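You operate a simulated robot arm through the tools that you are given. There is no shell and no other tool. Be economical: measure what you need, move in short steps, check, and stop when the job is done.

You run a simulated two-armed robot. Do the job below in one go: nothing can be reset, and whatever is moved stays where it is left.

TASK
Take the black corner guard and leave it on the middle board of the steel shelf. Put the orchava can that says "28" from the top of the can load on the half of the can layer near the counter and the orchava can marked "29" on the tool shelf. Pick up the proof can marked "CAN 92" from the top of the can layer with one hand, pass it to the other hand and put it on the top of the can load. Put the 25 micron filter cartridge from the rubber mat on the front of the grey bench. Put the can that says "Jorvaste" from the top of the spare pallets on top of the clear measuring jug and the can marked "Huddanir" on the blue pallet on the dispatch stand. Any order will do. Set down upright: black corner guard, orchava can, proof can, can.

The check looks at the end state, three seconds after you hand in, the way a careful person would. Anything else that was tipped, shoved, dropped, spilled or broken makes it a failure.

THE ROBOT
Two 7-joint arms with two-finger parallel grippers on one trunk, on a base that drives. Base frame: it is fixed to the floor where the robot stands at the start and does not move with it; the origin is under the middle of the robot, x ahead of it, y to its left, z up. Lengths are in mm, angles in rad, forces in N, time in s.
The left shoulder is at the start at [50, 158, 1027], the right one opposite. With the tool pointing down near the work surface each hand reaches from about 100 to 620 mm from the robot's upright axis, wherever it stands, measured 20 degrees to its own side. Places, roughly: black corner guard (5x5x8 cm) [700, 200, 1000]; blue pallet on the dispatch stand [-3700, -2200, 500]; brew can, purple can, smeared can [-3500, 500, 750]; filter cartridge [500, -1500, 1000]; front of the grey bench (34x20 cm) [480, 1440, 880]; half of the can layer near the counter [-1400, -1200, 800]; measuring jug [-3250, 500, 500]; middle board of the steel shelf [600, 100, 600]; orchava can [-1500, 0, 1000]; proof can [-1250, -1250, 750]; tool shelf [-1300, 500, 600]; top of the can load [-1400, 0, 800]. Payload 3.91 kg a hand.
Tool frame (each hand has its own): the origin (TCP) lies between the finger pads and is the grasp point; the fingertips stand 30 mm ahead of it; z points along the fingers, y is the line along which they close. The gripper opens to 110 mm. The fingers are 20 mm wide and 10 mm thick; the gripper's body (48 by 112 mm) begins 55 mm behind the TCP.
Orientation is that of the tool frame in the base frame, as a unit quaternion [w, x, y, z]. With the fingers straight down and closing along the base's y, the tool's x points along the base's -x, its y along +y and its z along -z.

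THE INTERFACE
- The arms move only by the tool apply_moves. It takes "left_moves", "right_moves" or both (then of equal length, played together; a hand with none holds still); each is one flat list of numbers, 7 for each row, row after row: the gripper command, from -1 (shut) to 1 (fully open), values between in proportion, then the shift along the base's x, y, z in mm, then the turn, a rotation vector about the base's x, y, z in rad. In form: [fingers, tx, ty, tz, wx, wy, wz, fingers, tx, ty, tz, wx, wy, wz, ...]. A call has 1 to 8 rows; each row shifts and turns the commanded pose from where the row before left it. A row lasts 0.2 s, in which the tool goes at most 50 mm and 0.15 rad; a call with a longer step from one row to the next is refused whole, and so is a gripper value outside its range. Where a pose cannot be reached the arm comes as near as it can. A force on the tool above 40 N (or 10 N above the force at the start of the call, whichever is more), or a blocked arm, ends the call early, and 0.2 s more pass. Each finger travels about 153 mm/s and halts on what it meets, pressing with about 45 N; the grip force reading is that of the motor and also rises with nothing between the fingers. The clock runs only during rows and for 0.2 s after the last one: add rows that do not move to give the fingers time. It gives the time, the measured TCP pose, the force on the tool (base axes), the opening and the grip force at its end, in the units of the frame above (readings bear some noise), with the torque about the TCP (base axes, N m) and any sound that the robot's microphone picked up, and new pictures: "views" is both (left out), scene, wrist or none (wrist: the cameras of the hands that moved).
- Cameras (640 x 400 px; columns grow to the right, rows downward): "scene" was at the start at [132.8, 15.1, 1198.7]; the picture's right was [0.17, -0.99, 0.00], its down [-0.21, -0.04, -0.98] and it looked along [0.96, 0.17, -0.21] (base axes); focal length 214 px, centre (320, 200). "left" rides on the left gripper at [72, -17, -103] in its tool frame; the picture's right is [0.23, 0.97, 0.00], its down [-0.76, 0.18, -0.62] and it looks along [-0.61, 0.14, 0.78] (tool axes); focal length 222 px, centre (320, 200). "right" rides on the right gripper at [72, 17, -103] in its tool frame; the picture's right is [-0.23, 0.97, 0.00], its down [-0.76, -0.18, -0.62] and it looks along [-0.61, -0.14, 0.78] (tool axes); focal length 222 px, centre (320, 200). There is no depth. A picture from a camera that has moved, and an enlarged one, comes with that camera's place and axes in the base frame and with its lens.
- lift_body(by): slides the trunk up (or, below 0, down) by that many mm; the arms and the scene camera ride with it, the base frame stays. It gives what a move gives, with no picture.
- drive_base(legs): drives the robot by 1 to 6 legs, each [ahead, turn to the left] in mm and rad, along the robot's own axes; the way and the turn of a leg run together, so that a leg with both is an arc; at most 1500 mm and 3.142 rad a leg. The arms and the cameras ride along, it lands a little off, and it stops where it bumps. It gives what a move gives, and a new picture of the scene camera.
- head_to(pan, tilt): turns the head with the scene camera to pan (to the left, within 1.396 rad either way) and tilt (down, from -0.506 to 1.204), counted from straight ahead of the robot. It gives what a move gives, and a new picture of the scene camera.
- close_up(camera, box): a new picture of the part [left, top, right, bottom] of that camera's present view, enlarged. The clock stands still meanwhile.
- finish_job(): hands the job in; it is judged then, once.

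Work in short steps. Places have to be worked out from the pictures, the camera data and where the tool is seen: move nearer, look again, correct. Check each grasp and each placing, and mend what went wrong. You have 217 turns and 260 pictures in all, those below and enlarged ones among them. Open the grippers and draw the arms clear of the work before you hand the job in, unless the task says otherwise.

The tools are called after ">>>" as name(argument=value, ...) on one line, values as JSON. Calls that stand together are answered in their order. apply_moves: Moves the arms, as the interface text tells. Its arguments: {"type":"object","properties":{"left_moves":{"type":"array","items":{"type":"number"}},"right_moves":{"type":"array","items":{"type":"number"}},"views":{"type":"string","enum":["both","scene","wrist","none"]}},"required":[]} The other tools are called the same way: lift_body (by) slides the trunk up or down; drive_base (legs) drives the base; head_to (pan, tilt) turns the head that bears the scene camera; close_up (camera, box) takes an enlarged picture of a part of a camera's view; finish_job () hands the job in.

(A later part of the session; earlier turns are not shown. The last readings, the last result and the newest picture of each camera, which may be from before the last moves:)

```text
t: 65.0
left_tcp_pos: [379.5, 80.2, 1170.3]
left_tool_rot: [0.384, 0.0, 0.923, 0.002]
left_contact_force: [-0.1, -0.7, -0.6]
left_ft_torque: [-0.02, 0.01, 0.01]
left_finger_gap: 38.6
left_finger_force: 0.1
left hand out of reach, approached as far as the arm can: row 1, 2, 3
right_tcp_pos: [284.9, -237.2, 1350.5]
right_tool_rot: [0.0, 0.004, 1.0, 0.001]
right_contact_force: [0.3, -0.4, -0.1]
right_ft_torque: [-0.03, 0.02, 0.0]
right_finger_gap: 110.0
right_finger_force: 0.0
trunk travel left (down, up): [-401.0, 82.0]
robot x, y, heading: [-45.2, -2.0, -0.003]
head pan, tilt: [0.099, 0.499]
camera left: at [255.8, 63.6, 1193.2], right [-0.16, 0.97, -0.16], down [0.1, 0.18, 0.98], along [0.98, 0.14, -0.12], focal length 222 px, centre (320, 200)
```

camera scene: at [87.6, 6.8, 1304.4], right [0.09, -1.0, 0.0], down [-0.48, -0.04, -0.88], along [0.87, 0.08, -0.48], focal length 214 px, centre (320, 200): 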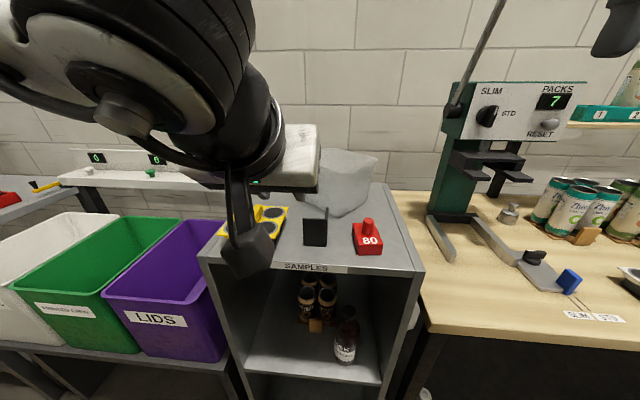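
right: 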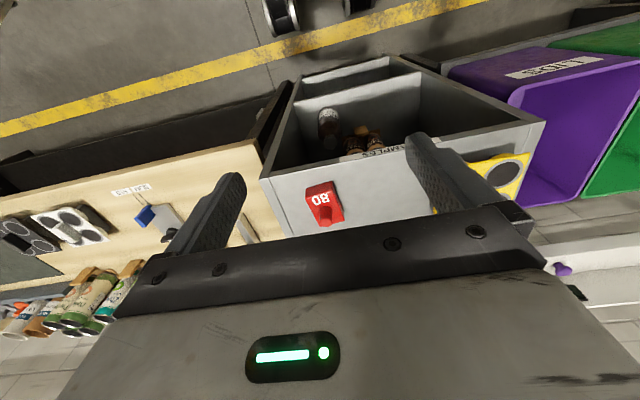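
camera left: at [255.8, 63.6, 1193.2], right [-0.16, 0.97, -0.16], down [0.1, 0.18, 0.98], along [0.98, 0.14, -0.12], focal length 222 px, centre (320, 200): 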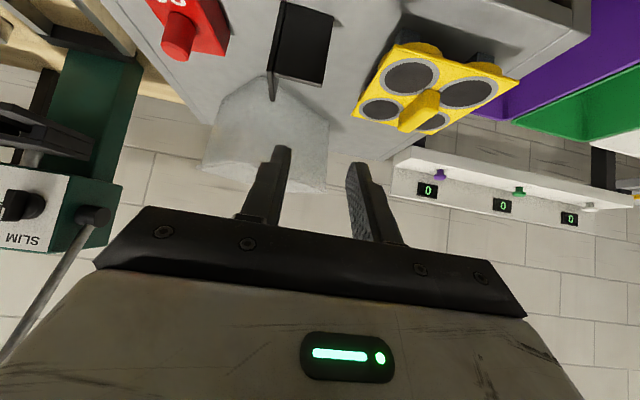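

The left hand can't come further right in this posture; I turn the base 0.2 rad to the right so that the spot falls in its range.

>>> drive_base(legs=[[0, -0.2]])

>>> apply_moves(left_moves=[-0.3, -5, 20, 0, 0, 0, 0.1, -0.3, 0, 12, 0, 0, 0, 0.1], views="wrist")

```text
t: 66.2
left_tcp_pos: [386.2, -5.6, 1170.9]
left_tool_rot: [0.382, 0.093, 0.919, -0.038]
left_contact_force: [-1.1, 0.1, 0.3]
left_ft_torque: [0.0, -0.03, 0.04]
left_finger_gap: 38.3
left_finger_force: 0.1
right_tcp_pos: [230.2, -298.9, 1351.0]
right_tool_rot: [0.0, 0.104, 0.995, 0.001]
right_contact_force: [0.3, 0.0, 0.0]
right_ft_torque: [0.01, -0.01, -0.01]
right_finger_gap: 110.1
right_finger_force: 0.0
trunk travel left (down, up): [-401.0, 82.0]
robot x, y, heading: [-45.5, -4.6, -0.207]
head pan, tilt: [0.099, 0.499]
camera scene: at [86.0, -19.9, 1304.4], right [-0.11, -0.99, 0.0], down [-0.48, 0.05, -0.88], along [0.87, -0.09, -0.48], focal length 214 px, centre (320, 200)
```

scene: 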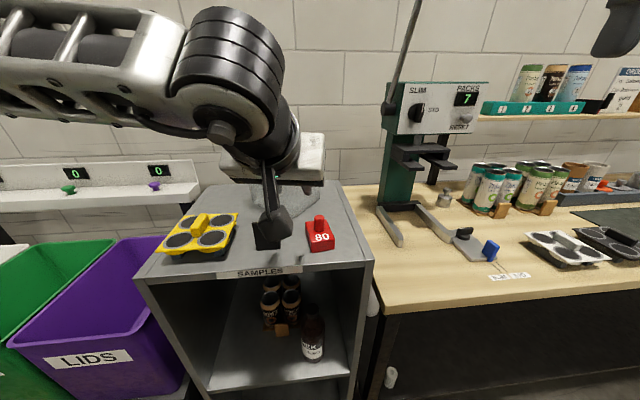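

```text
t: 66.8
left_tcp_pos: [383.4, 26.6, 1171.6]
left_tool_rot: [0.384, 0.0, 0.923, 0.001]
left_contact_force: [0.0, 0.9, 0.0]
left_ft_torque: [0.0, 0.02, -0.01]
left_finger_gap: 38.5
left_finger_force: 0.0
right_tcp_pos: [231.1, -298.5, 1350.8]
right_tool_rot: [0.0, 0.104, 0.995, 0.001]
right_contact_force: [-0.4, -0.9, 0.1]
right_ft_torque: [0.0, 0.02, 0.01]
right_finger_gap: 110.0
right_finger_force: 0.0
trunk travel left (down, up): [-401.0, 82.0]
robot x, y, heading: [-44.5, -3.5, -0.208]
head pan, tilt: [0.099, 0.499]
camera left: at [258.8, 10.2, 1194.1], right [-0.16, 0.97, -0.16], down [0.09, 0.18, 0.98], along [0.98, 0.14, -0.12], focal length 222 px, centre (320, 200)
```

left: 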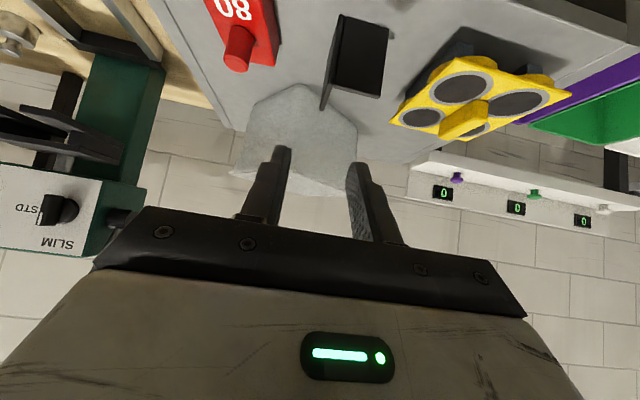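

Right wall at y≈28, x 433–478, top ≈1077. I go down and in along 45°, then close.

>>> apply_moves(left_moves=[-0.3, 17, 1, -41, 0, 0, 0, -0.3, 20, 0.4, -20, 0, 0, 0, -0.3, 20, 0, -20, 0, 0, 0, -0.3, 20, 0, -20, 0, 0, 0, -1, 0, 0, 0, 0, 0, 0, -1, 0, 0, 0, 0, 0, 0], views="wrist")

```text
t: 68.2
left_tcp_pos: [459.0, 28.5, 1071.7]
left_tool_rot: [0.384, 0.001, 0.924, 0.001]
left_contact_force: [0.5, -0.6, -0.7]
left_ft_torque: [0.01, -0.01, 0.04]
left_finger_gap: 4.5
left_finger_force: 44.6
right_tcp_pos: [230.5, -299.0, 1350.7]
right_tool_rot: [0.0, 0.104, 0.995, 0.001]
right_contact_force: [-0.9, -0.1, 0.0]
right_ft_torque: [-0.01, 0.01, 0.01]
right_finger_gap: 110.2
right_finger_force: 0.1
trunk travel left (down, up): [-401.0, 82.0]
robot x, y, heading: [-41.7, 0.6, -0.204]
head pan, tilt: [0.099, 0.499]
camera left: at [335.3, 12.0, 1093.2], right [-0.16, 0.97, -0.16], down [0.09, 0.18, 0.98], along [0.98, 0.14, -0.12], focal length 222 px, centre (320, 200)
```

left: 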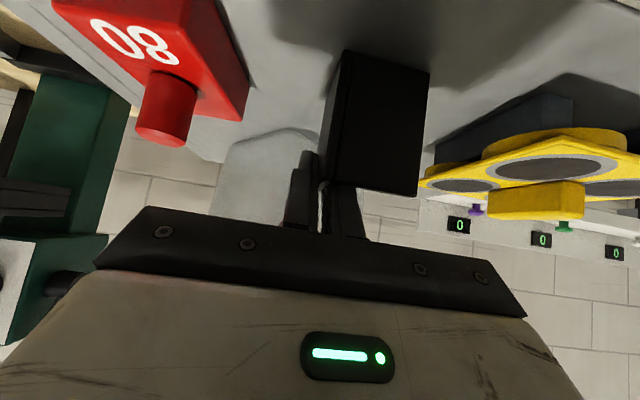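

Gripped. I lift, then back off, and turn the base straight again.

>>> apply_moves(left_moves=[-1, 0, 0, 25, 0, 0, 0, -1, 0, 0, 45, 0, 0, 0, -1, -20, 5, 40, 0, 0, 0, -1, -30, 10, 0, 0, 0, 0], views="none")

>>> drive_base(legs=[[-230, 0], [0, 0.2]])

>>> lift_body(by=-330)

```text
t: 69.2
left_tcp_pos: [404.8, 42.8, 1180.0]
left_tool_rot: [0.384, 0.0, 0.923, 0.001]
left_contact_force: [-0.1, 0.1, -0.6]
left_ft_torque: [0.0, -0.04, -0.01]
left_finger_gap: 4.8
left_finger_force: 44.5
right_tcp_pos: [229.3, -298.8, 1350.7]
right_tool_rot: [0.0, 0.103, 0.995, 0.001]
right_contact_force: [0.7, 0.8, 0.8]
right_ft_torque: [-0.01, -0.03, -0.02]
right_finger_gap: 110.2
right_finger_force: 0.1
trunk travel left (down, up): [-401.0, 82.0]
robot x, y, heading: [-41.9, 0.8, -0.208]
head pan, tilt: [0.099, 0.499]
```

```text
t: 71.7
left_tcp_pos: [165.6, 180.5, 1179.3]
left_tool_rot: [0.382, -0.094, 0.918, 0.04]
left_contact_force: [0.4, -0.7, -0.2]
left_ft_torque: [-0.03, -0.01, 0.01]
left_finger_gap: 4.9
left_finger_force: 44.6
right_tcp_pos: [59.5, -189.6, 1351.5]
right_tool_rot: [0.0, 0.003, 1.0, 0.001]
right_contact_force: [-0.5, 0.6, -1.4]
right_ft_torque: [-0.01, -0.01, -0.02]
right_finger_gap: 110.0
right_finger_force: 0.1
trunk travel left (down, up): [-401.0, 82.0]
robot x, y, heading: [-271.3, 47.3, -0.002]
head pan, tilt: [0.099, 0.499]
camera scene: at [-137.3, 54.6, 1304.4], right [0.09, -1.0, 0.0], down [-0.48, -0.05, -0.88], along [0.87, 0.08, -0.48], focal length 214 px, centre (320, 200)
```

scene: 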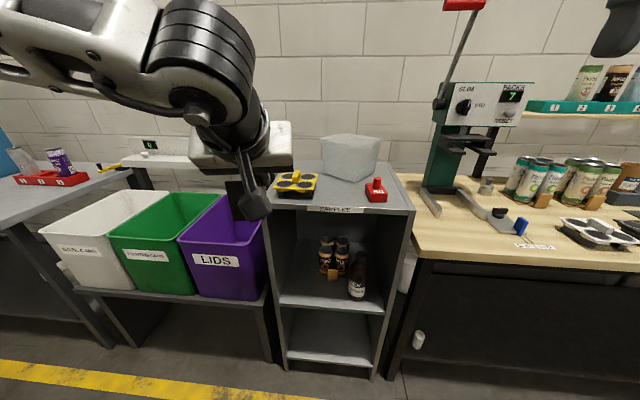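

```text
t: 74.9
left_tcp_pos: [165.0, 179.9, 849.4]
left_tool_rot: [0.382, -0.092, 0.919, 0.039]
left_contact_force: [0.0, 0.4, 0.3]
left_ft_torque: [0.0, -0.03, 0.03]
left_finger_gap: 4.8
left_finger_force: 44.9
right_tcp_pos: [60.7, -190.2, 1021.2]
right_tool_rot: [0.001, 0.003, 1.0, 0.001]
right_contact_force: [1.1, 0.5, -0.7]
right_ft_torque: [0.02, 0.02, -0.03]
right_finger_gap: 110.0
right_finger_force: 0.0
trunk travel left (down, up): [-71.0, 412.0]
robot x, y, heading: [-271.5, 48.8, -0.007]
head pan, tilt: [0.099, 0.499]
```

I straighten the hand's yaw, lower to z≈700, then drive nearer.

>>> apply_moves(left_moves=[-1, 0, -5, -48, 0, 0, -0.1, -1, 0, -5, -48, 0, 0, -0.1, -1, 0, -8, -48, 0, 0, 0], views="none")

>>> drive_base(legs=[[150, 0]])

>>> close_up(camera="left", box=[0, 0, 640, 400])

```text
t: 75.7
left_tcp_pos: [166.0, 160.2, 704.9]
left_tool_rot: [0.385, -0.001, 0.923, 0.001]
left_contact_force: [0.0, 0.6, 0.6]
left_ft_torque: [-0.04, -0.01, 0.0]
left_finger_gap: 4.7
left_finger_force: 44.8
right_tcp_pos: [60.5, -190.4, 1021.3]
right_tool_rot: [0.0, 0.003, 1.0, 0.001]
right_contact_force: [-0.8, -0.4, -0.3]
right_ft_torque: [0.01, 0.0, -0.02]
right_finger_gap: 110.2
right_finger_force: 0.0
trunk travel left (down, up): [-71.0, 412.0]
robot x, y, heading: [-267.9, 46.9, -0.003]
head pan, tilt: [0.099, 0.499]
```

```text
t: 77.1
left_tcp_pos: [315.0, 162.1, 706.0]
left_tool_rot: [0.384, -0.002, 0.923, 0.001]
left_contact_force: [0.5, 1.0, -0.3]
left_ft_torque: [-0.04, 0.0, 0.01]
left_finger_gap: 4.5
left_finger_force: 44.5
right_tcp_pos: [209.4, -190.5, 1022.5]
right_tool_rot: [0.001, 0.001, 1.0, 0.0]
right_contact_force: [0.8, -0.5, 0.1]
right_ft_torque: [-0.01, 0.01, -0.03]
right_finger_gap: 110.2
right_finger_force: 0.1
trunk travel left (down, up): [-71.0, 412.0]
robot x, y, heading: [-120.5, 47.1, 0.001]
head pan, tilt: [0.099, 0.499]
camera scene: at [11.0, 53.9, 974.4], right [0.1, -1.0, 0.0], down [-0.48, -0.05, -0.88], along [0.87, 0.08, -0.48], focal length 214 px, centre (320, 200)
```

scene: 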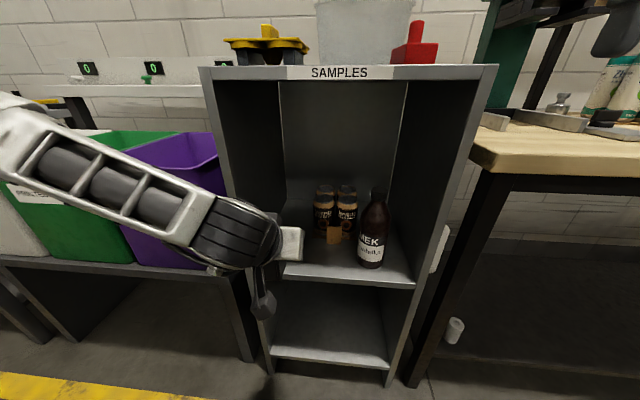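

```text
1.00 times, centred on (320, 200) of left (not enlarged: the box is as wide or as high as the picture)
camera zoom: at [190.8, 144.5, 727.4], right [-0.16, 0.97, -0.16], down [0.09, 0.18, 0.98], along [0.98, 0.15, -0.12], focal length 222 px, centre (320, 200)
```

zoom: 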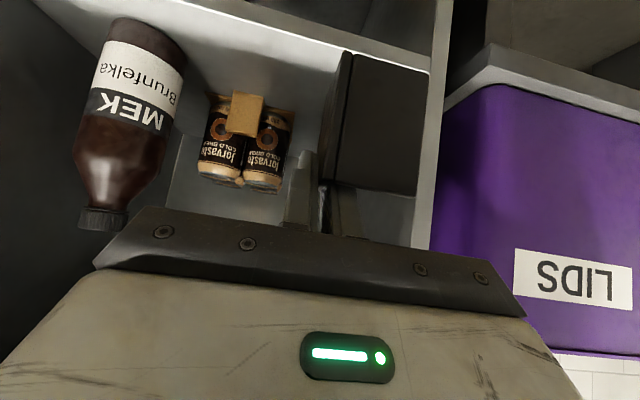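

Aligned. I move in to x≈460 and down to about 15 mm above the board.

>>> apply_moves(left_moves=[-1, 40, -1, 0, 0, 0, 0, -1, 40, -1, 0, 0, 0, 0, -1, 40, 0, 0, 0, 0, 0, -1, 27, 0, 0, 0, 0, 0, -1, 0, 0, -35, 0, 0, 0, -1, 0, 0, -33, 0, 0, 0], views="wrist")

```text
t: 78.5
left_tcp_pos: [437.2, 198.9, 653.1]
left_tool_rot: [0.384, -0.002, 0.923, 0.0]
left_contact_force: [-0.5, -0.4, -1.0]
left_ft_torque: [-0.02, 0.0, -0.01]
left_finger_gap: 4.6
left_finger_force: 44.9
left hand out of reach, approached as far as the arm can: row 3, 4, 5, 6
right_tcp_pos: [208.9, -190.6, 1020.3]
right_tool_rot: [0.0, 0.002, 1.0, 0.0]
right_contact_force: [1.1, 0.6, 0.8]
right_ft_torque: [-0.01, 0.01, 0.0]
right_finger_gap: 109.8
right_finger_force: 0.1
trunk travel left (down, up): [-71.0, 412.0]
robot x, y, heading: [-121.7, 47.1, -0.0]
head pan, tilt: [0.099, 0.499]
camera left: at [314.5, 182.1, 674.7], right [-0.16, 0.97, -0.16], down [0.09, 0.18, 0.98], along [0.98, 0.15, -0.12], focal length 222 px, centre (320, 200)
```

left: 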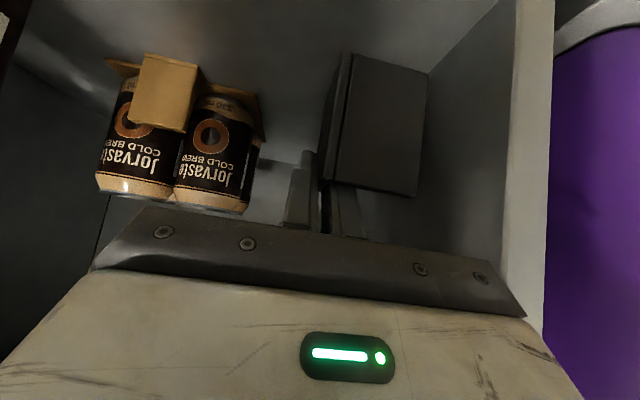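

The arm stops at y≈199 here, still clear of the side panel. I lower the rest with the trunk.

>>> lift_body(by=-24)

>>> close_up(camera="scene", box=[220, 160, 380, 290])

```text
t: 79.2
left_tcp_pos: [437.4, 198.9, 628.2]
left_tool_rot: [0.384, -0.002, 0.923, 0.001]
left_contact_force: [-0.6, 0.0, -0.2]
left_ft_torque: [0.02, -0.01, 0.03]
left_finger_gap: 4.8
left_finger_force: 44.6
right_tcp_pos: [209.2, -189.1, 997.4]
right_tool_rot: [0.0, 0.002, 1.0, 0.0]
right_contact_force: [0.0, -0.3, -0.5]
right_ft_torque: [0.01, 0.01, 0.0]
right_finger_gap: 110.0
right_finger_force: 0.1
trunk travel left (down, up): [-47.0, 436.0]
robot x, y, heading: [-119.4, 45.4, -0.002]
head pan, tilt: [0.099, 0.499]
```

```text
3.08 times, centred on (300, 225) of scene
camera zoom: at [11.0, 53.9, 950.4], right [0.1, -1.0, 0.0], down [-0.48, -0.05, -0.88], along [0.87, 0.08, -0.48], focal length 660 px, centre (382, 123)
```

zoom: 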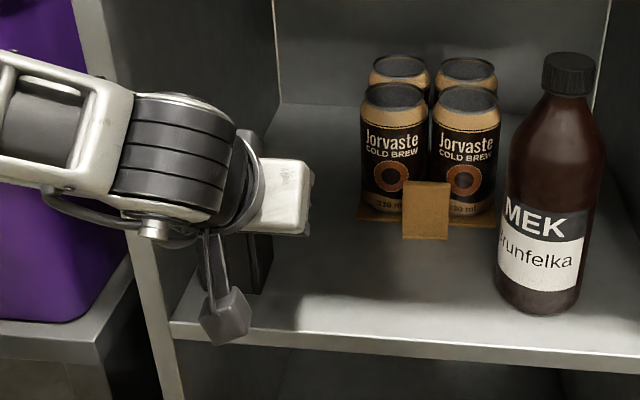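

Lower by small trunk steps until the board bears it.

>>> lift_body(by=-6)

>>> lift_body(by=-4)

>>> lift_body(by=-3)

```text
t: 79.7
left_tcp_pos: [437.9, 198.8, 623.3]
left_tool_rot: [0.384, -0.001, 0.923, 0.002]
left_contact_force: [-0.4, -0.2, -0.6]
left_ft_torque: [-0.04, -0.03, -0.01]
left_finger_gap: 4.8
left_finger_force: 44.7
right_tcp_pos: [208.5, -189.2, 990.6]
right_tool_rot: [0.0, 0.002, 1.0, 0.001]
right_contact_force: [-0.3, 0.2, -0.3]
right_ft_torque: [0.0, -0.01, -0.02]
right_finger_gap: 110.1
right_finger_force: 0.1
trunk travel left (down, up): [-41.0, 442.0]
robot x, y, heading: [-121.9, 45.6, -0.003]
head pan, tilt: [0.099, 0.499]
```

```text
t: 80.2
left_tcp_pos: [438.8, 198.5, 620.0]
left_tool_rot: [0.386, -0.001, 0.923, 0.001]
left_contact_force: [-1.1, -0.4, 7.6]
left_ft_torque: [0.07, 0.23, -0.02]
left_finger_gap: 4.6
left_finger_force: 45.1
right_tcp_pos: [208.5, -188.8, 986.6]
right_tool_rot: [0.001, 0.001, 1.0, 0.001]
right_contact_force: [-0.8, 0.2, -1.0]
right_ft_torque: [-0.03, -0.02, 0.01]
right_finger_gap: 109.9
right_finger_force: 0.0
trunk travel left (down, up): [-37.0, 446.0]
robot x, y, heading: [-122.7, 42.3, -0.005]
head pan, tilt: [0.099, 0.499]
```

```text
t: 80.8
left_tcp_pos: [438.5, 198.8, 620.5]
left_tool_rot: [0.389, -0.001, 0.921, 0.0]
left_contact_force: [-5.7, 2.2, 25.8]
left_ft_torque: [0.18, 0.93, 0.02]
left_finger_gap: 4.7
left_finger_force: 44.8
right_tcp_pos: [208.0, -190.8, 985.7]
right_tool_rot: [0.002, 0.002, 1.0, 0.002]
right_contact_force: [1.2, -0.7, -0.6]
right_ft_torque: [-0.03, -0.01, -0.02]
right_finger_gap: 110.1
right_finger_force: 0.1
trunk travel left (down, up): [-34.0, 449.0]
robot x, y, heading: [-119.7, 44.5, -0.003]
head pan, tilt: [0.099, 0.499]
```

Contact is mainly on the front edge. I tilt the guard back a trifle, keep light pressure, and open quickly.

>>> apply_moves(left_moves=[-1, 0, 0, 1, 0, 0.03, 0, -1, 0, 0, 1, 0, 0.02, 0], views="none")

```text
t: 81.4
left_tcp_pos: [439.2, 197.9, 620.9]
left_tool_rot: [0.365, -0.001, 0.931, 0.002]
left_contact_force: [7.9, -0.3, 20.1]
left_ft_torque: [0.02, -1.05, -0.06]
left_finger_gap: 4.9
left_finger_force: 44.8
right_tcp_pos: [207.4, -190.5, 984.3]
right_tool_rot: [0.001, 0.001, 1.0, 0.001]
right_contact_force: [-0.6, 0.7, 0.0]
right_ft_torque: [-0.01, 0.03, -0.03]
right_finger_gap: 110.0
right_finger_force: 0.0
trunk travel left (down, up): [-34.0, 449.0]
robot x, y, heading: [-118.3, 43.9, -0.004]
head pan, tilt: [0.099, 0.499]
```

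Now it bears on the back edge; flat lies between. I undo about half and open.

>>> apply_moves(left_moves=[-1, 0, 0, 1, 0, -0.018, 0, -0.3, 0, 0, 0, 0, 0, 0, -0.3, 0, 0, 0, 0, 0, 0], views="wrist")

>>> close_up(camera="scene", box=[220, 160, 380, 290])

```text
t: 82.2
left_tcp_pos: [435.8, 199.2, 618.0]
left_tool_rot: [0.367, -0.001, 0.93, 0.001]
left_contact_force: [-0.3, -0.4, -0.9]
left_ft_torque: [0.0, 0.05, 0.02]
left_finger_gap: 38.5
left_finger_force: 0.0
right_tcp_pos: [209.5, -189.2, 984.0]
right_tool_rot: [0.001, 0.002, 1.0, 0.001]
right_contact_force: [0.5, -0.6, -0.3]
right_ft_torque: [0.01, 0.04, 0.0]
right_finger_gap: 110.3
right_finger_force: 0.0
trunk travel left (down, up): [-34.0, 449.0]
robot x, y, heading: [-123.5, 48.3, -0.001]
head pan, tilt: [0.099, 0.499]
camera left: at [314.4, 181.9, 644.1], right [-0.17, 0.97, -0.15], down [0.13, 0.18, 0.98], along [0.98, 0.15, -0.15], focal length 222 px, centre (320, 200)
```

left: 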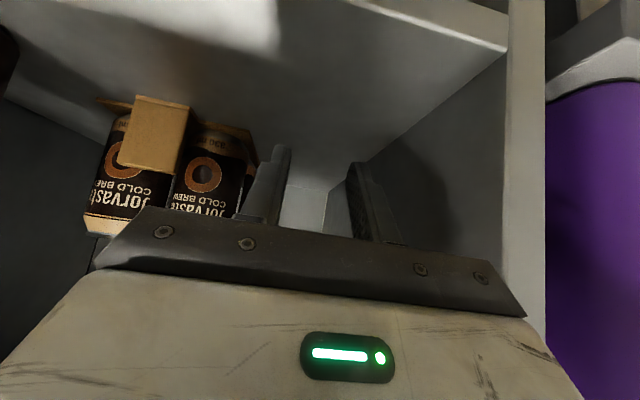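

```text
3.08 times, centred on (300, 225) of scene
camera zoom: at [11.0, 53.9, 937.3], right [0.1, -1.0, 0.0], down [-0.48, -0.05, -0.88], along [0.87, 0.08, -0.48], focal length 660 px, centre (382, 123)
```

zoom: 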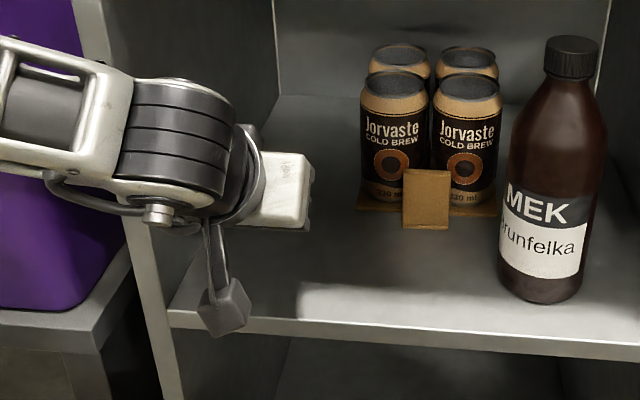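

The guard is no longer to be seen on the board – it seems to have tipped off the front. I withdraw the hand and look down for it.

>>> apply_moves(left_moves=[-0.3, -30, 0, 30, 0, 0, 0, -0.3, -30, 0, 30, 0, 0, 0, -0.3, -40, 0, 20, 0, 0, 0, -0.3, -40, 0, 20, 0, 0, 0], views="none")

>>> drive_base(legs=[[-250, 0]])

>>> head_to(pan=0.1, tilt=0.85)

```text
t: 83.2
left_tcp_pos: [299.7, 198.2, 718.8]
left_tool_rot: [0.37, -0.002, 0.929, 0.002]
left_contact_force: [0.2, 0.3, 0.2]
left_ft_torque: [-0.01, -0.03, 0.01]
left_finger_gap: 38.7
left_finger_force: 0.1
right_tcp_pos: [209.7, -190.2, 984.0]
right_tool_rot: [-0.001, 0.001, 1.0, 0.001]
right_contact_force: [0.4, 1.0, -0.2]
right_ft_torque: [0.0, -0.03, 0.01]
right_finger_gap: 109.9
right_finger_force: 0.1
trunk travel left (down, up): [-34.0, 449.0]
robot x, y, heading: [-124.5, 46.6, -0.003]
head pan, tilt: [0.099, 0.499]
```

```text
t: 85.0
left_tcp_pos: [55.1, 197.6, 717.3]
left_tool_rot: [0.37, 0.001, 0.929, 0.0]
left_contact_force: [0.3, -0.8, -0.3]
left_ft_torque: [0.02, 0.01, -0.03]
left_finger_gap: 38.6
left_finger_force: 0.1
right_tcp_pos: [-37.7, -188.8, 985.2]
right_tool_rot: [0.0, 0.004, 1.0, 0.001]
right_contact_force: [0.6, 0.0, 0.1]
right_ft_torque: [-0.03, 0.0, -0.01]
right_finger_gap: 109.8
right_finger_force: 0.1
trunk travel left (down, up): [-34.0, 449.0]
robot x, y, heading: [-364.3, 49.6, -0.007]
head pan, tilt: [0.099, 0.499]
camera scene: at [-234.5, 54.6, 937.4], right [0.09, -1.0, 0.0], down [-0.48, -0.04, -0.88], along [0.87, 0.08, -0.48], focal length 214 px, centre (320, 200)
```

scene: 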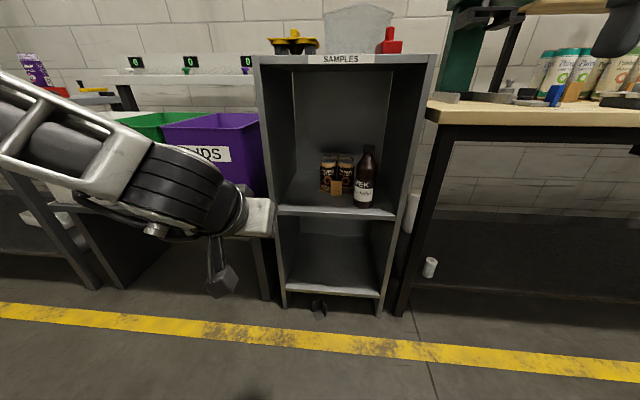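

```text
t: 85.8
left_tcp_pos: [56.0, 199.2, 718.6]
left_tool_rot: [0.37, 0.0, 0.929, 0.0]
left_contact_force: [-0.2, -0.4, 0.1]
left_ft_torque: [0.01, 0.02, -0.02]
left_finger_gap: 38.5
left_finger_force: 0.1
right_tcp_pos: [-37.1, -190.6, 984.6]
right_tool_rot: [0.001, 0.003, 1.0, 0.001]
right_contact_force: [0.6, -0.3, -0.3]
right_ft_torque: [0.0, 0.0, 0.01]
right_finger_gap: 110.0
right_finger_force: 0.1
trunk travel left (down, up): [-34.0, 449.0]
robot x, y, heading: [-362.2, 48.2, -0.006]
head pan, tilt: [0.099, 0.85]
camera scene: at [-247.2, 53.4, 907.5], right [0.09, -1.0, 0.0], down [-0.75, -0.07, -0.66], along [0.66, 0.06, -0.75], focal length 214 px, centre (320, 200)
```

scene: 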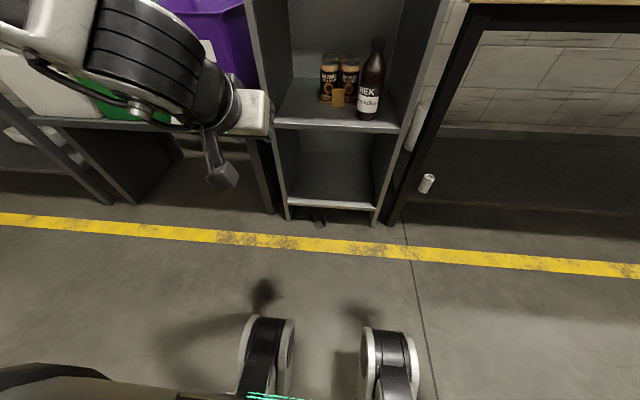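

The guard lies on the floor by the shelf's foot. I enlarge that spot.

>>> close_up(camera="scene", box=[270, 190, 370, 252])

```text
6.40 times, centred on (320, 221) of scene
camera zoom: at [-247.2, 53.4, 907.5], right [0.09, -1.0, 0.0], down [-0.75, -0.07, -0.66], along [0.66, 0.06, -0.75], focal length 1373 px, centre (320, 66)
```

zoom: 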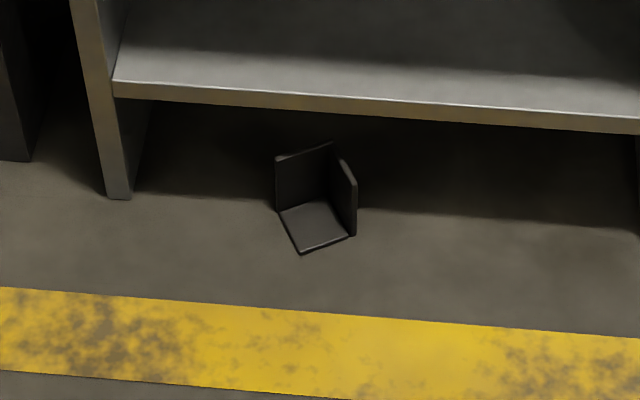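

Luckily it stands upright on the floor (bottom plate down), at about [380,112], its right wall running from [375,82] to [414,102] with a free edge towards me – that is good for a clean grasp and release. I tuck both arms before driving up: left hand low and back with yaw +0.47, right hand back and up.

>>> apply_moves(left_moves=[0, -24, 0, -40, 0, 0, 0.1, 0, -24, 0, -40, 0, 0, 0.1, 0, -24, 0, -40, 0, 0, 0.1, 0, -24, 0, -40, 0, 0, 0.1, 0, -24, 0, -40, 0, 0, 0.07, 0, -24, 0, -40, 0, 0, 0, 0, -20, 0, -40, 0, 0, 0], right_moves=[1, -20, 0, 30, 0, 0, 0, 1, -20, 0, 30, 0, 0, 0, 1, -20, 0, 30, 0, 0, 0, 1, -20, 0, 30, 0, 0, 0, 1, -20, 0, 30, 0, 0, 0, 1, -20, 0, 20, 0, 0, 0, 1, 0, 0, 0, 0, 0, 0], views="scene")

```text
t: 87.4
left_tcp_pos: [-25.2, 303.8, 521.8]
left_tool_rot: [0.358, -0.216, 0.904, 0.086]
left_contact_force: [-1.0, -0.1, 0.0]
left_ft_torque: [0.0, -0.01, -0.01]
left_finger_gap: 55.1
left_finger_force: 0.1
left hand out of reach, approached as far as the arm can: row 3, 4, 5, 6, 7
right_tcp_pos: [-72.5, -131.5, 1003.2]
right_tool_rot: [0.0, 0.003, 1.0, 0.003]
right_contact_force: [0.7, 0.1, -0.4]
right_ft_torque: [0.0, 0.04, 0.02]
right_finger_gap: 110.1
right_finger_force: 0.1
right hand out of reach, approached as far as the arm can: row 1, 2, 3, 4, 5, 6
trunk travel left (down, up): [-34.0, 449.0]
robot x, y, heading: [-371.1, 47.8, -0.004]
head pan, tilt: [0.099, 0.85]
camera scene: at [-247.3, 53.4, 907.4], right [0.09, -1.0, 0.0], down [-0.75, -0.07, -0.66], along [0.66, 0.06, -0.75], focal length 214 px, centre (320, 200)
```

scene: 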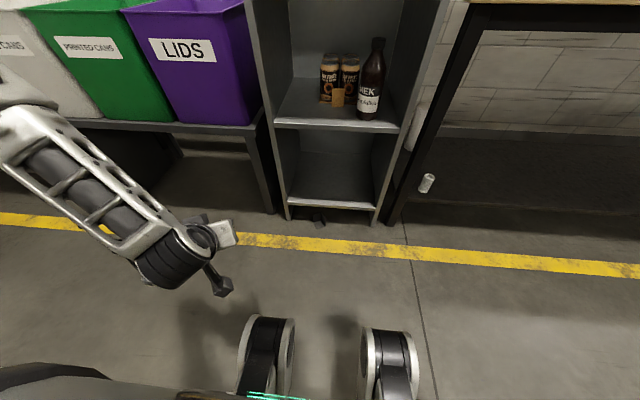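

That posture can't go lower. For the floor I'll use a steeper hand (about 20° off vertical, yaw 0) – closing will align the guard. I reset the left hand's orientation near the robot first.

>>> apply_moves(left_moves=[0, -20, -20, 0, 0, 0, -0.12, 0, -20, -20, 0, 0, 0, -0.12, 0, -20, -20, 0, 0, 0, -0.12, 0, -20, -20, 0, 0, 0, -0.1, 0, -10, -10, -10, 0, 0.11, 0, 0, 0, 0, -10, 0, 0.11, 0, 0, 0, 0, -10, 0, 0.11, 0, 0, 0, 0, -10, 0, 0.1, 0], views="none")

>>> drive_base(legs=[[0, -0.25], [300, 0]])

```text
t: 89.2
left_tcp_pos: [-14.2, 229.8, 491.1]
left_tool_rot: [0.161, -0.003, 0.987, 0.003]
left_contact_force: [-0.1, 0.0, 1.0]
left_ft_torque: [-0.02, -0.01, 0.02]
left_finger_gap: 54.9
left_finger_force: 0.0
left hand out of reach, approached as far as the arm can: row 1, 2, 3, 4
right_tcp_pos: [-72.7, -131.4, 1003.7]
right_tool_rot: [0.0, 0.003, 1.0, 0.002]
right_contact_force: [0.0, 0.1, 0.1]
right_ft_torque: [-0.04, -0.01, -0.01]
right_finger_gap: 110.0
right_finger_force: 0.1
trunk travel left (down, up): [-34.0, 449.0]
robot x, y, heading: [-368.6, 47.4, -0.008]
head pan, tilt: [0.099, 0.85]
```

```text
t: 92.1
left_tcp_pos: [309.0, 60.8, 490.9]
left_tool_rot: [0.161, 0.121, 0.979, -0.018]
left_contact_force: [0.4, -0.8, 1.1]
left_ft_torque: [0.0, 0.0, 0.01]
left_finger_gap: 55.0
left_finger_force: 0.1
right_tcp_pos: [161.3, -274.8, 1002.7]
right_tool_rot: [0.001, 0.13, 0.992, 0.002]
right_contact_force: [0.1, 0.6, -0.4]
right_ft_torque: [-0.01, -0.02, 0.01]
right_finger_gap: 109.9
right_finger_force: 0.0
trunk travel left (down, up): [-34.0, 449.0]
robot x, y, heading: [-76.5, -31.0, -0.263]
head pan, tilt: [0.099, 0.85]
camera scene: at [39.5, -53.0, 907.4], right [-0.16, -0.99, 0.0], down [-0.74, 0.12, -0.66], along [0.65, -0.11, -0.75], focal length 214 px, centre (320, 200)
```

scene: 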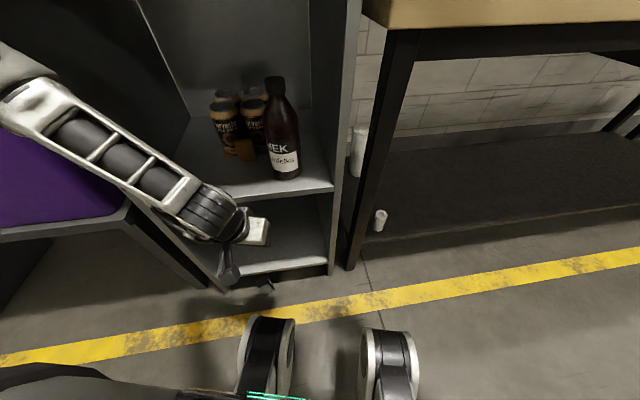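

I turn the base straight, then lower the left hand towards floor height in front of the base.

>>> drive_base(legs=[[0, 0.26]])

>>> apply_moves(left_moves=[0, -7, -3, -47, 0, 0, 0, 0, -7, -3, -47, 0, 0, 0, 0, -7, -3, -47, 0, 0, 0, 0, -7, -3, -47, 0, 0, 0, 0, -7, -3, -47, 0, 0, 0, 0, -7, -3, -47, 0, 0, 0, 0, -7, -3, -47, 0, 0, 0], views="both")

```text
t: 93.4
left_tcp_pos: [273.7, 157.3, 491.4]
left_tool_rot: [0.163, -0.011, 0.987, 0.005]
left_contact_force: [0.5, 0.0, -0.3]
left_ft_torque: [-0.01, -0.04, -0.02]
left_finger_gap: 55.0
left_finger_force: 0.0
right_tcp_pos: [218.0, -206.9, 1004.1]
right_tool_rot: [0.0, -0.003, 1.0, 0.001]
right_contact_force: [0.1, 0.8, 0.2]
right_ft_torque: [0.0, 0.0, -0.05]
right_finger_gap: 109.8
right_finger_force: 0.1
trunk travel left (down, up): [-34.0, 449.0]
robot x, y, heading: [-79.0, -33.9, 0.009]
head pan, tilt: [0.099, 0.85]
camera scene: at [41.4, -21.8, 907.4], right [0.1, -0.99, 0.0], down [-0.75, -0.08, -0.66], along [0.66, 0.07, -0.75], focal length 214 px, centre (320, 200)
```

scene: 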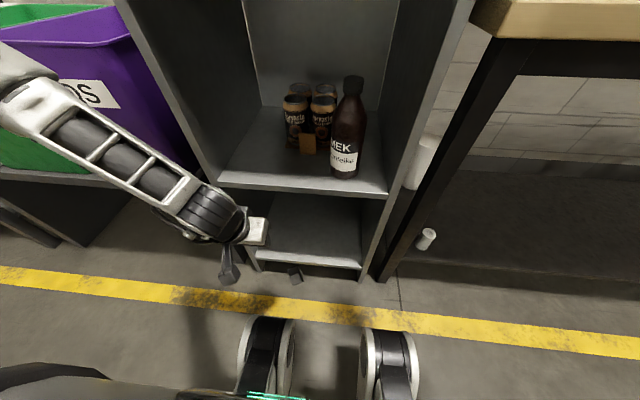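

```text
t: 95.0
left_tcp_pos: [246.6, 250.2, 427.5]
left_tool_rot: [0.163, -0.01, 0.987, 0.004]
left_contact_force: [0.0, 0.1, -0.6]
left_ft_torque: [0.02, 0.0, 0.01]
left_finger_gap: 54.9
left_finger_force: 0.1
left hand out of reach, approached as far as the arm can: row 1, 2, 3, 4, 5, 6, 7
right_tcp_pos: [218.9, -205.7, 1003.3]
right_tool_rot: [0.0, -0.002, 1.0, 0.002]
right_contact_force: [0.4, 0.7, 0.2]
right_ft_torque: [0.0, 0.03, 0.03]
right_finger_gap: 110.0
right_finger_force: 0.1
trunk travel left (down, up): [-34.0, 449.0]
robot x, y, heading: [-74.4, -28.9, 0.009]
head pan, tilt: [0.099, 0.85]
camera scene: at [41.4, -21.9, 907.4], right [0.1, -0.99, 0.0], down [-0.75, -0.08, -0.66], along [0.66, 0.07, -0.75], focal length 214 px, centre (320, 200)
camera left: at [145.7, 231.9, 502.6], right [-0.24, 0.97, -0.07], down [0.52, 0.18, 0.84], along [0.82, 0.16, -0.55], focal length 222 px, centre (320, 200)
```

scene: 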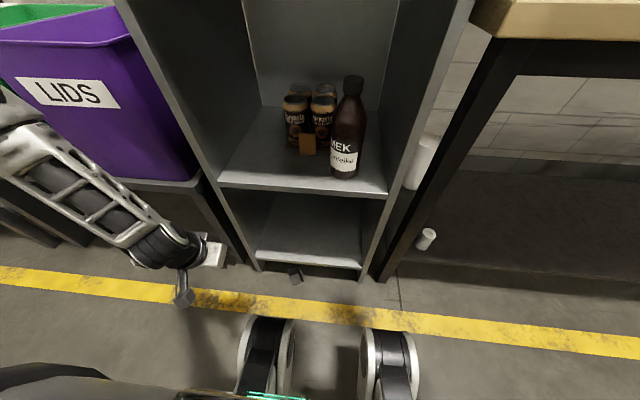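
left: 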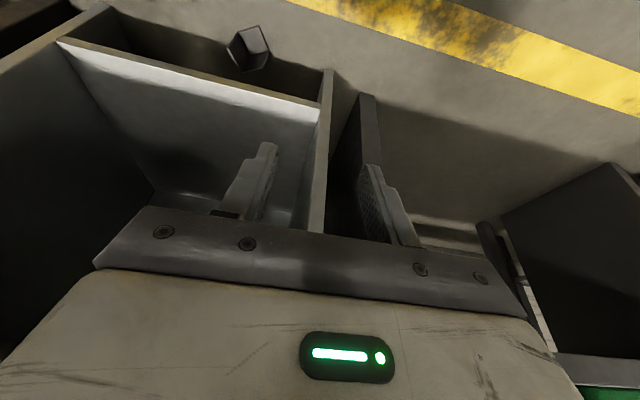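

The arm won't go lower than about z 427 with that tilt. I test a straight-down hand, slightly tilted inward, with the trunk at its lowest.

>>> lift_body(by=-33)

>>> apply_moves(left_moves=[0, 0, -10, -10, 0, 0.11, 0, 0, 0, -10, -20, 0, 0.11, 0, 0, 0, -10, -20, 0, 0.1, 0, 0, 0, 0, -20, -0.1, 0, 0, 0, 0, 0, -30, -0.1, 0, 0, 0, 0, 0, -40, -0.1, 0, 0, 0, 0, 0, -45, -0.1, 0, 0, 0, 0, 0, -45, 0, 0, 0], views="scene")

```text
t: 95.8
left_tcp_pos: [246.3, 250.9, 393.6]
left_tool_rot: [0.163, -0.01, 0.987, 0.004]
left_contact_force: [0.7, -0.3, 0.6]
left_ft_torque: [0.04, 0.01, 0.01]
left_finger_gap: 55.1
left_finger_force: 0.0
right_tcp_pos: [218.5, -204.4, 970.4]
right_tool_rot: [0.0, -0.003, 1.0, 0.002]
right_contact_force: [0.1, 0.0, 0.1]
right_ft_torque: [0.03, -0.02, -0.02]
right_finger_gap: 110.0
right_finger_force: 0.2
trunk travel left (down, up): [-1.0, 482.0]
robot x, y, heading: [-80.5, -29.5, 0.003]
head pan, tilt: [0.099, 0.85]
```

```text
t: 97.6
left_tcp_pos: [214.6, 270.9, 372.7]
left_tool_rot: [0.001, -0.011, 0.981, -0.193]
left_contact_force: [-0.8, -0.6, 0.3]
left_ft_torque: [0.01, -0.02, 0.0]
left_finger_gap: 55.0
left_finger_force: 0.1
left hand out of reach, approached as far as the arm can: row 1, 2, 3, 4, 5, 6, 7, 8
right_tcp_pos: [217.1, -204.8, 970.0]
right_tool_rot: [0.0, -0.003, 1.0, 0.002]
right_contact_force: [0.8, 0.1, -0.6]
right_ft_torque: [-0.03, 0.02, -0.04]
right_finger_gap: 109.8
right_finger_force: 0.1
trunk travel left (down, up): [-1.0, 482.0]
robot x, y, heading: [-76.0, -30.3, 0.008]
head pan, tilt: [0.099, 0.85]
camera scene: at [41.4, -21.9, 874.4], right [0.1, -0.99, 0.0], down [-0.75, -0.08, -0.66], along [0.66, 0.07, -0.75], focal length 214 px, centre (320, 200)
```

scene: 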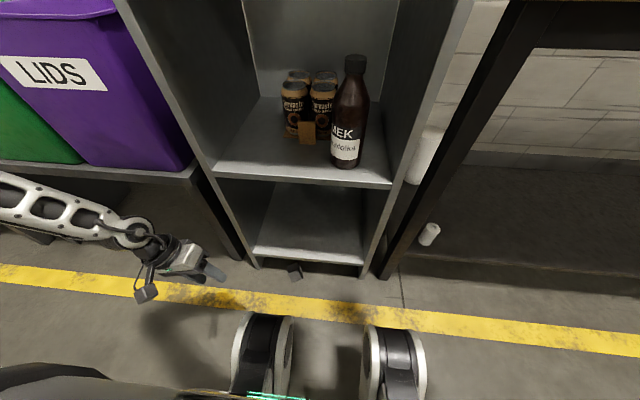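

Still limited; the forearm is nearly level, coming from the left. Pointing further inward should straighten the wrist; I tilt to about 50° inward and lower again.

>>> apply_moves(left_moves=[0, 0, 20, -20, -0.14, 0, 0, 0, 0, 20, -20, -0.14, 0, 0, 0, 0, 0, -40, -0.14, 0, 0, 0, 0, 0, -45, -0.14, 0, 0, 0, 0, 0, -45, 0, 0, 0, 0, 0, 0, -45, 0, 0, 0, 0, 0, 0, -45, 0, 0, 0], views="scene")

```text
t: 99.2
left_tcp_pos: [161.6, 262.9, 360.2]
left_tool_rot: [-0.01, -0.056, 0.944, -0.326]
left_contact_force: [0.1, 0.5, 0.8]
left_ft_torque: [0.02, -0.02, 0.03]
left_finger_gap: 55.0
left_finger_force: 0.0
left hand out of reach, approached as far as the arm can: row 1, 2, 3, 4, 5, 6, 7
right_tcp_pos: [218.1, -204.7, 970.0]
right_tool_rot: [0.0, -0.003, 1.0, 0.001]
right_contact_force: [0.7, 0.6, -0.2]
right_ft_torque: [0.03, -0.03, -0.03]
right_finger_gap: 110.0
right_finger_force: 0.1
trunk travel left (down, up): [-1.0, 482.0]
robot x, y, heading: [-76.8, -30.1, -0.001]
head pan, tilt: [0.099, 0.85]
camera scene: at [41.4, -21.9, 874.4], right [0.1, -0.99, 0.0], down [-0.75, -0.08, -0.66], along [0.66, 0.07, -0.75], focal length 214 px, centre (320, 200)
```

scene: 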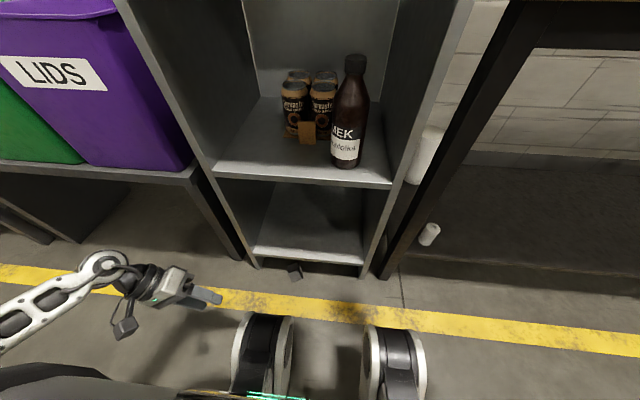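

I test whether the hand gets lower out to the robot's side (tool vertical, farther left).

>>> apply_moves(left_moves=[0, 0, 40, 0, 0.14, 0, 0, 0, 0, 40, -20, 0.14, 0, 0, 0, 0, 40, -30, 0.14, 0, 0, 0, 0, 35, -30, 0.14, 0, 0, 0, 0, 20, -45, 0.14, 0, 0, 0, 0, 0, -45, 0.14, 0, 0, 0, 0, 0, -45, 0.14, 0, 0, 0, 0, 0, -45, 0, 0, 0], views="scene")

```text
t: 101.0
left_tcp_pos: [160.0, 437.6, 102.2]
left_tool_rot: [0.02, -0.053, 0.986, 0.156]
left_contact_force: [-0.2, 0.6, 1.0]
left_ft_torque: [0.0, 0.01, -0.03]
left_finger_gap: 54.9
left_finger_force: 0.1
right_tcp_pos: [217.1, -206.1, 970.7]
right_tool_rot: [0.0, -0.003, 1.0, 0.001]
right_contact_force: [-0.2, 0.9, 0.4]
right_ft_torque: [0.02, 0.01, 0.0]
right_finger_gap: 110.4
right_finger_force: 0.1
trunk travel left (down, up): [-1.0, 482.0]
robot x, y, heading: [-76.5, -28.5, 0.005]
head pan, tilt: [0.099, 0.85]
camera scene: at [41.4, -21.9, 874.5], right [0.1, -0.99, 0.0], down [-0.75, -0.08, -0.66], along [0.66, 0.07, -0.75], focal length 214 px, centre (320, 200)
```

scene: 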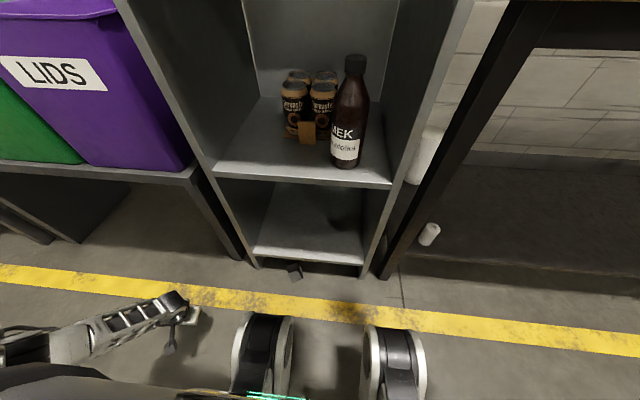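

The floor is reachable at the robot's left side (z≈102 at 466 mm left, tilted outward). So I'll stand beside the shelf with my left side to it, heading about −1.1, in line with the guard's right wall. First roll the hand a quarter turn so the fingers close along the robot's forward axis.

>>> apply_moves(left_moves=[0, 0, 0, 15, 0, -0.044, 0.135, 0, 0, 0, 15, 0, -0.044, 0.135, 0, 0, 0, 15, 0, -0.044, 0.135, 0, 0, 0, 0, 0, -0.044, 0.135, 0, 0, 0, 0, 0, -0.044, 0.135, 0, 0, 0, 0, 0, -0.044, 0.135, 0, 0, 0, 0, 0, -0.044, 0.135, 0, 0, 0, 0, 0, -0.044, 0.135], views="none")

>>> apply_moves(left_moves=[0, 0, 0, 0, 0, -0.044, 0.135, 0, 0, 0, 0, 0, -0.044, 0.135, 0, 0, 0, 0, 0, -0.044, 0.135], views="wrist")

```text
t: 102.8
left_tcp_pos: [159.5, 440.1, 147.7]
left_tool_rot: [0.101, -0.576, 0.8, 0.131]
left_contact_force: [0.1, -0.1, -0.7]
left_ft_torque: [-0.01, 0.0, 0.01]
left_finger_gap: 55.1
left_finger_force: 0.0
right_tcp_pos: [218.7, -205.1, 970.8]
right_tool_rot: [0.0, -0.003, 1.0, 0.003]
right_contact_force: [0.1, 0.6, -0.6]
right_ft_torque: [-0.01, -0.03, 0.02]
right_finger_gap: 110.3
right_finger_force: 0.1
trunk travel left (down, up): [-1.0, 482.0]
robot x, y, heading: [-75.9, -29.8, 0.005]
head pan, tilt: [0.099, 0.85]
```

```text
t: 103.6
left_tcp_pos: [159.8, 438.3, 146.7]
left_tool_rot: [-0.124, 0.733, -0.66, -0.11]
left_contact_force: [0.2, 0.6, 0.1]
left_ft_torque: [0.02, -0.01, 0.02]
left_finger_gap: 55.0
left_finger_force: 0.0
right_tcp_pos: [217.3, -205.3, 969.2]
right_tool_rot: [0.0, -0.003, 1.0, 0.002]
right_contact_force: [0.2, 0.6, -0.3]
right_ft_torque: [-0.02, -0.03, 0.05]
right_finger_gap: 110.2
right_finger_force: 0.1
trunk travel left (down, up): [-1.0, 482.0]
robot x, y, heading: [-72.8, -31.8, 0.009]
head pan, tilt: [0.099, 0.85]
camera left: at [184.5, 338.7, 222.1], right [-0.94, -0.31, -0.11], down [-0.26, 0.49, 0.83], along [-0.2, 0.81, -0.55], focal length 222 px, centre (320, 200)
```

left: 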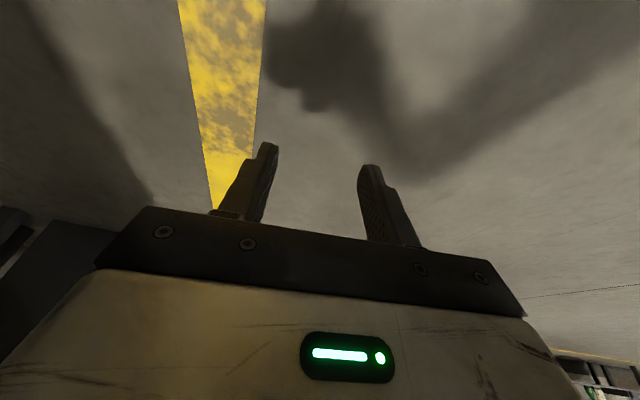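

Works. I retract the hand 60 mm inward to keep clear, then drive to about (−148, 81) heading −1.1 in stages.

>>> apply_moves(left_moves=[0, 0, -30, 0, 0, 0, 0, 0, 0, -30, 0, 0, 0, 0], views="none")

>>> drive_base(legs=[[-200, 0], [0, 0.718], [169, 0]])

>>> drive_base(legs=[[0, -1.4]])

```text
t: 104.2
left_tcp_pos: [158.1, 378.8, 147.6]
left_tool_rot: [-0.124, 0.733, -0.659, -0.112]
left_contact_force: [0.6, 0.1, -1.3]
left_ft_torque: [0.0, 0.02, -0.02]
left_finger_gap: 55.0
left_finger_force: 0.0
right_tcp_pos: [218.1, -206.7, 971.9]
right_tool_rot: [-0.001, -0.002, 1.0, 0.001]
right_contact_force: [0.2, 0.2, 0.4]
right_ft_torque: [-0.01, 0.01, -0.01]
right_finger_gap: 109.9
right_finger_force: 0.1
trunk travel left (down, up): [-1.0, 482.0]
robot x, y, heading: [-78.0, -29.7, 0.006]
head pan, tilt: [0.099, 0.85]
```

```text
t: 108.8
left_tcp_pos: [-244.5, 544.3, 148.9]
left_tool_rot: [-0.076, 0.919, -0.356, -0.147]
left_contact_force: [0.3, -0.6, 0.4]
left_ft_torque: [-0.04, -0.02, -0.01]
left_finger_gap: 54.9
left_finger_force: 0.0
right_tcp_pos: [187.3, 149.1, 971.0]
right_tool_rot: [0.0, -0.358, 0.934, 0.002]
right_contact_force: [-0.4, -0.3, 0.1]
right_ft_torque: [0.03, 0.0, 0.01]
right_finger_gap: 110.0
right_finger_force: 0.1
trunk travel left (down, up): [-1.0, 482.0]
robot x, y, heading: [-150.2, 85.5, 0.735]
head pan, tilt: [0.099, 0.85]
camera scene: at [-66.5, 168.0, 874.4], right [0.74, -0.67, 0.0], down [-0.51, -0.56, -0.66], along [0.44, 0.49, -0.75], focal length 214 px, centre (320, 200)
```

scene: 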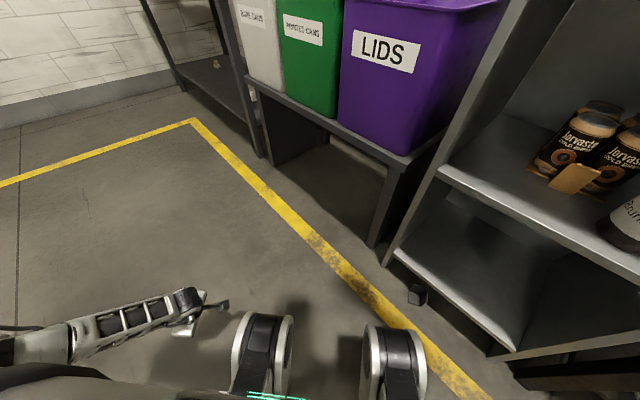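

```text
t: 112.5
left_tcp_pos: [280.4, 275.8, 147.8]
left_tool_rot: [0.151, -0.493, 0.854, 0.067]
left_contact_force: [0.0, 0.4, 0.2]
left_ft_torque: [0.03, 0.02, 0.01]
left_finger_gap: 55.0
left_finger_force: 0.0
right_tcp_pos: [-13.4, -230.5, 970.0]
right_tool_rot: [0.001, 0.305, 0.952, 0.0]
right_contact_force: [0.1, 0.5, -0.2]
right_ft_torque: [-0.02, -0.01, -0.04]
right_finger_gap: 109.8
right_finger_force: 0.2
trunk travel left (down, up): [-1.0, 482.0]
robot x, y, heading: [-147.8, 84.8, -0.627]
head pan, tilt: [0.099, 0.85]
camera scene: at [-48.5, 21.2, 874.4], right [-0.5, -0.87, 0.0], down [-0.65, 0.37, -0.66], along [0.57, -0.33, -0.75], focal length 214 px, centre (320, 200)
```

scene: 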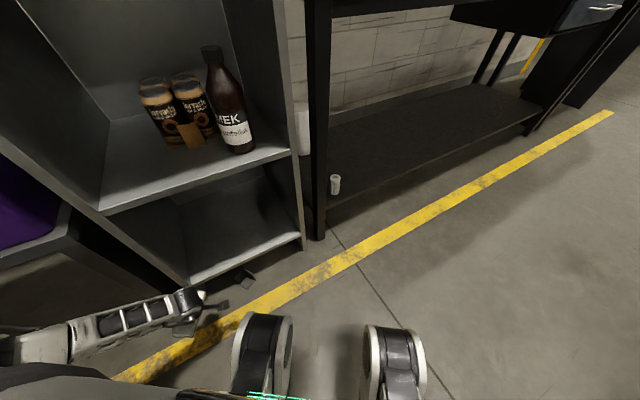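

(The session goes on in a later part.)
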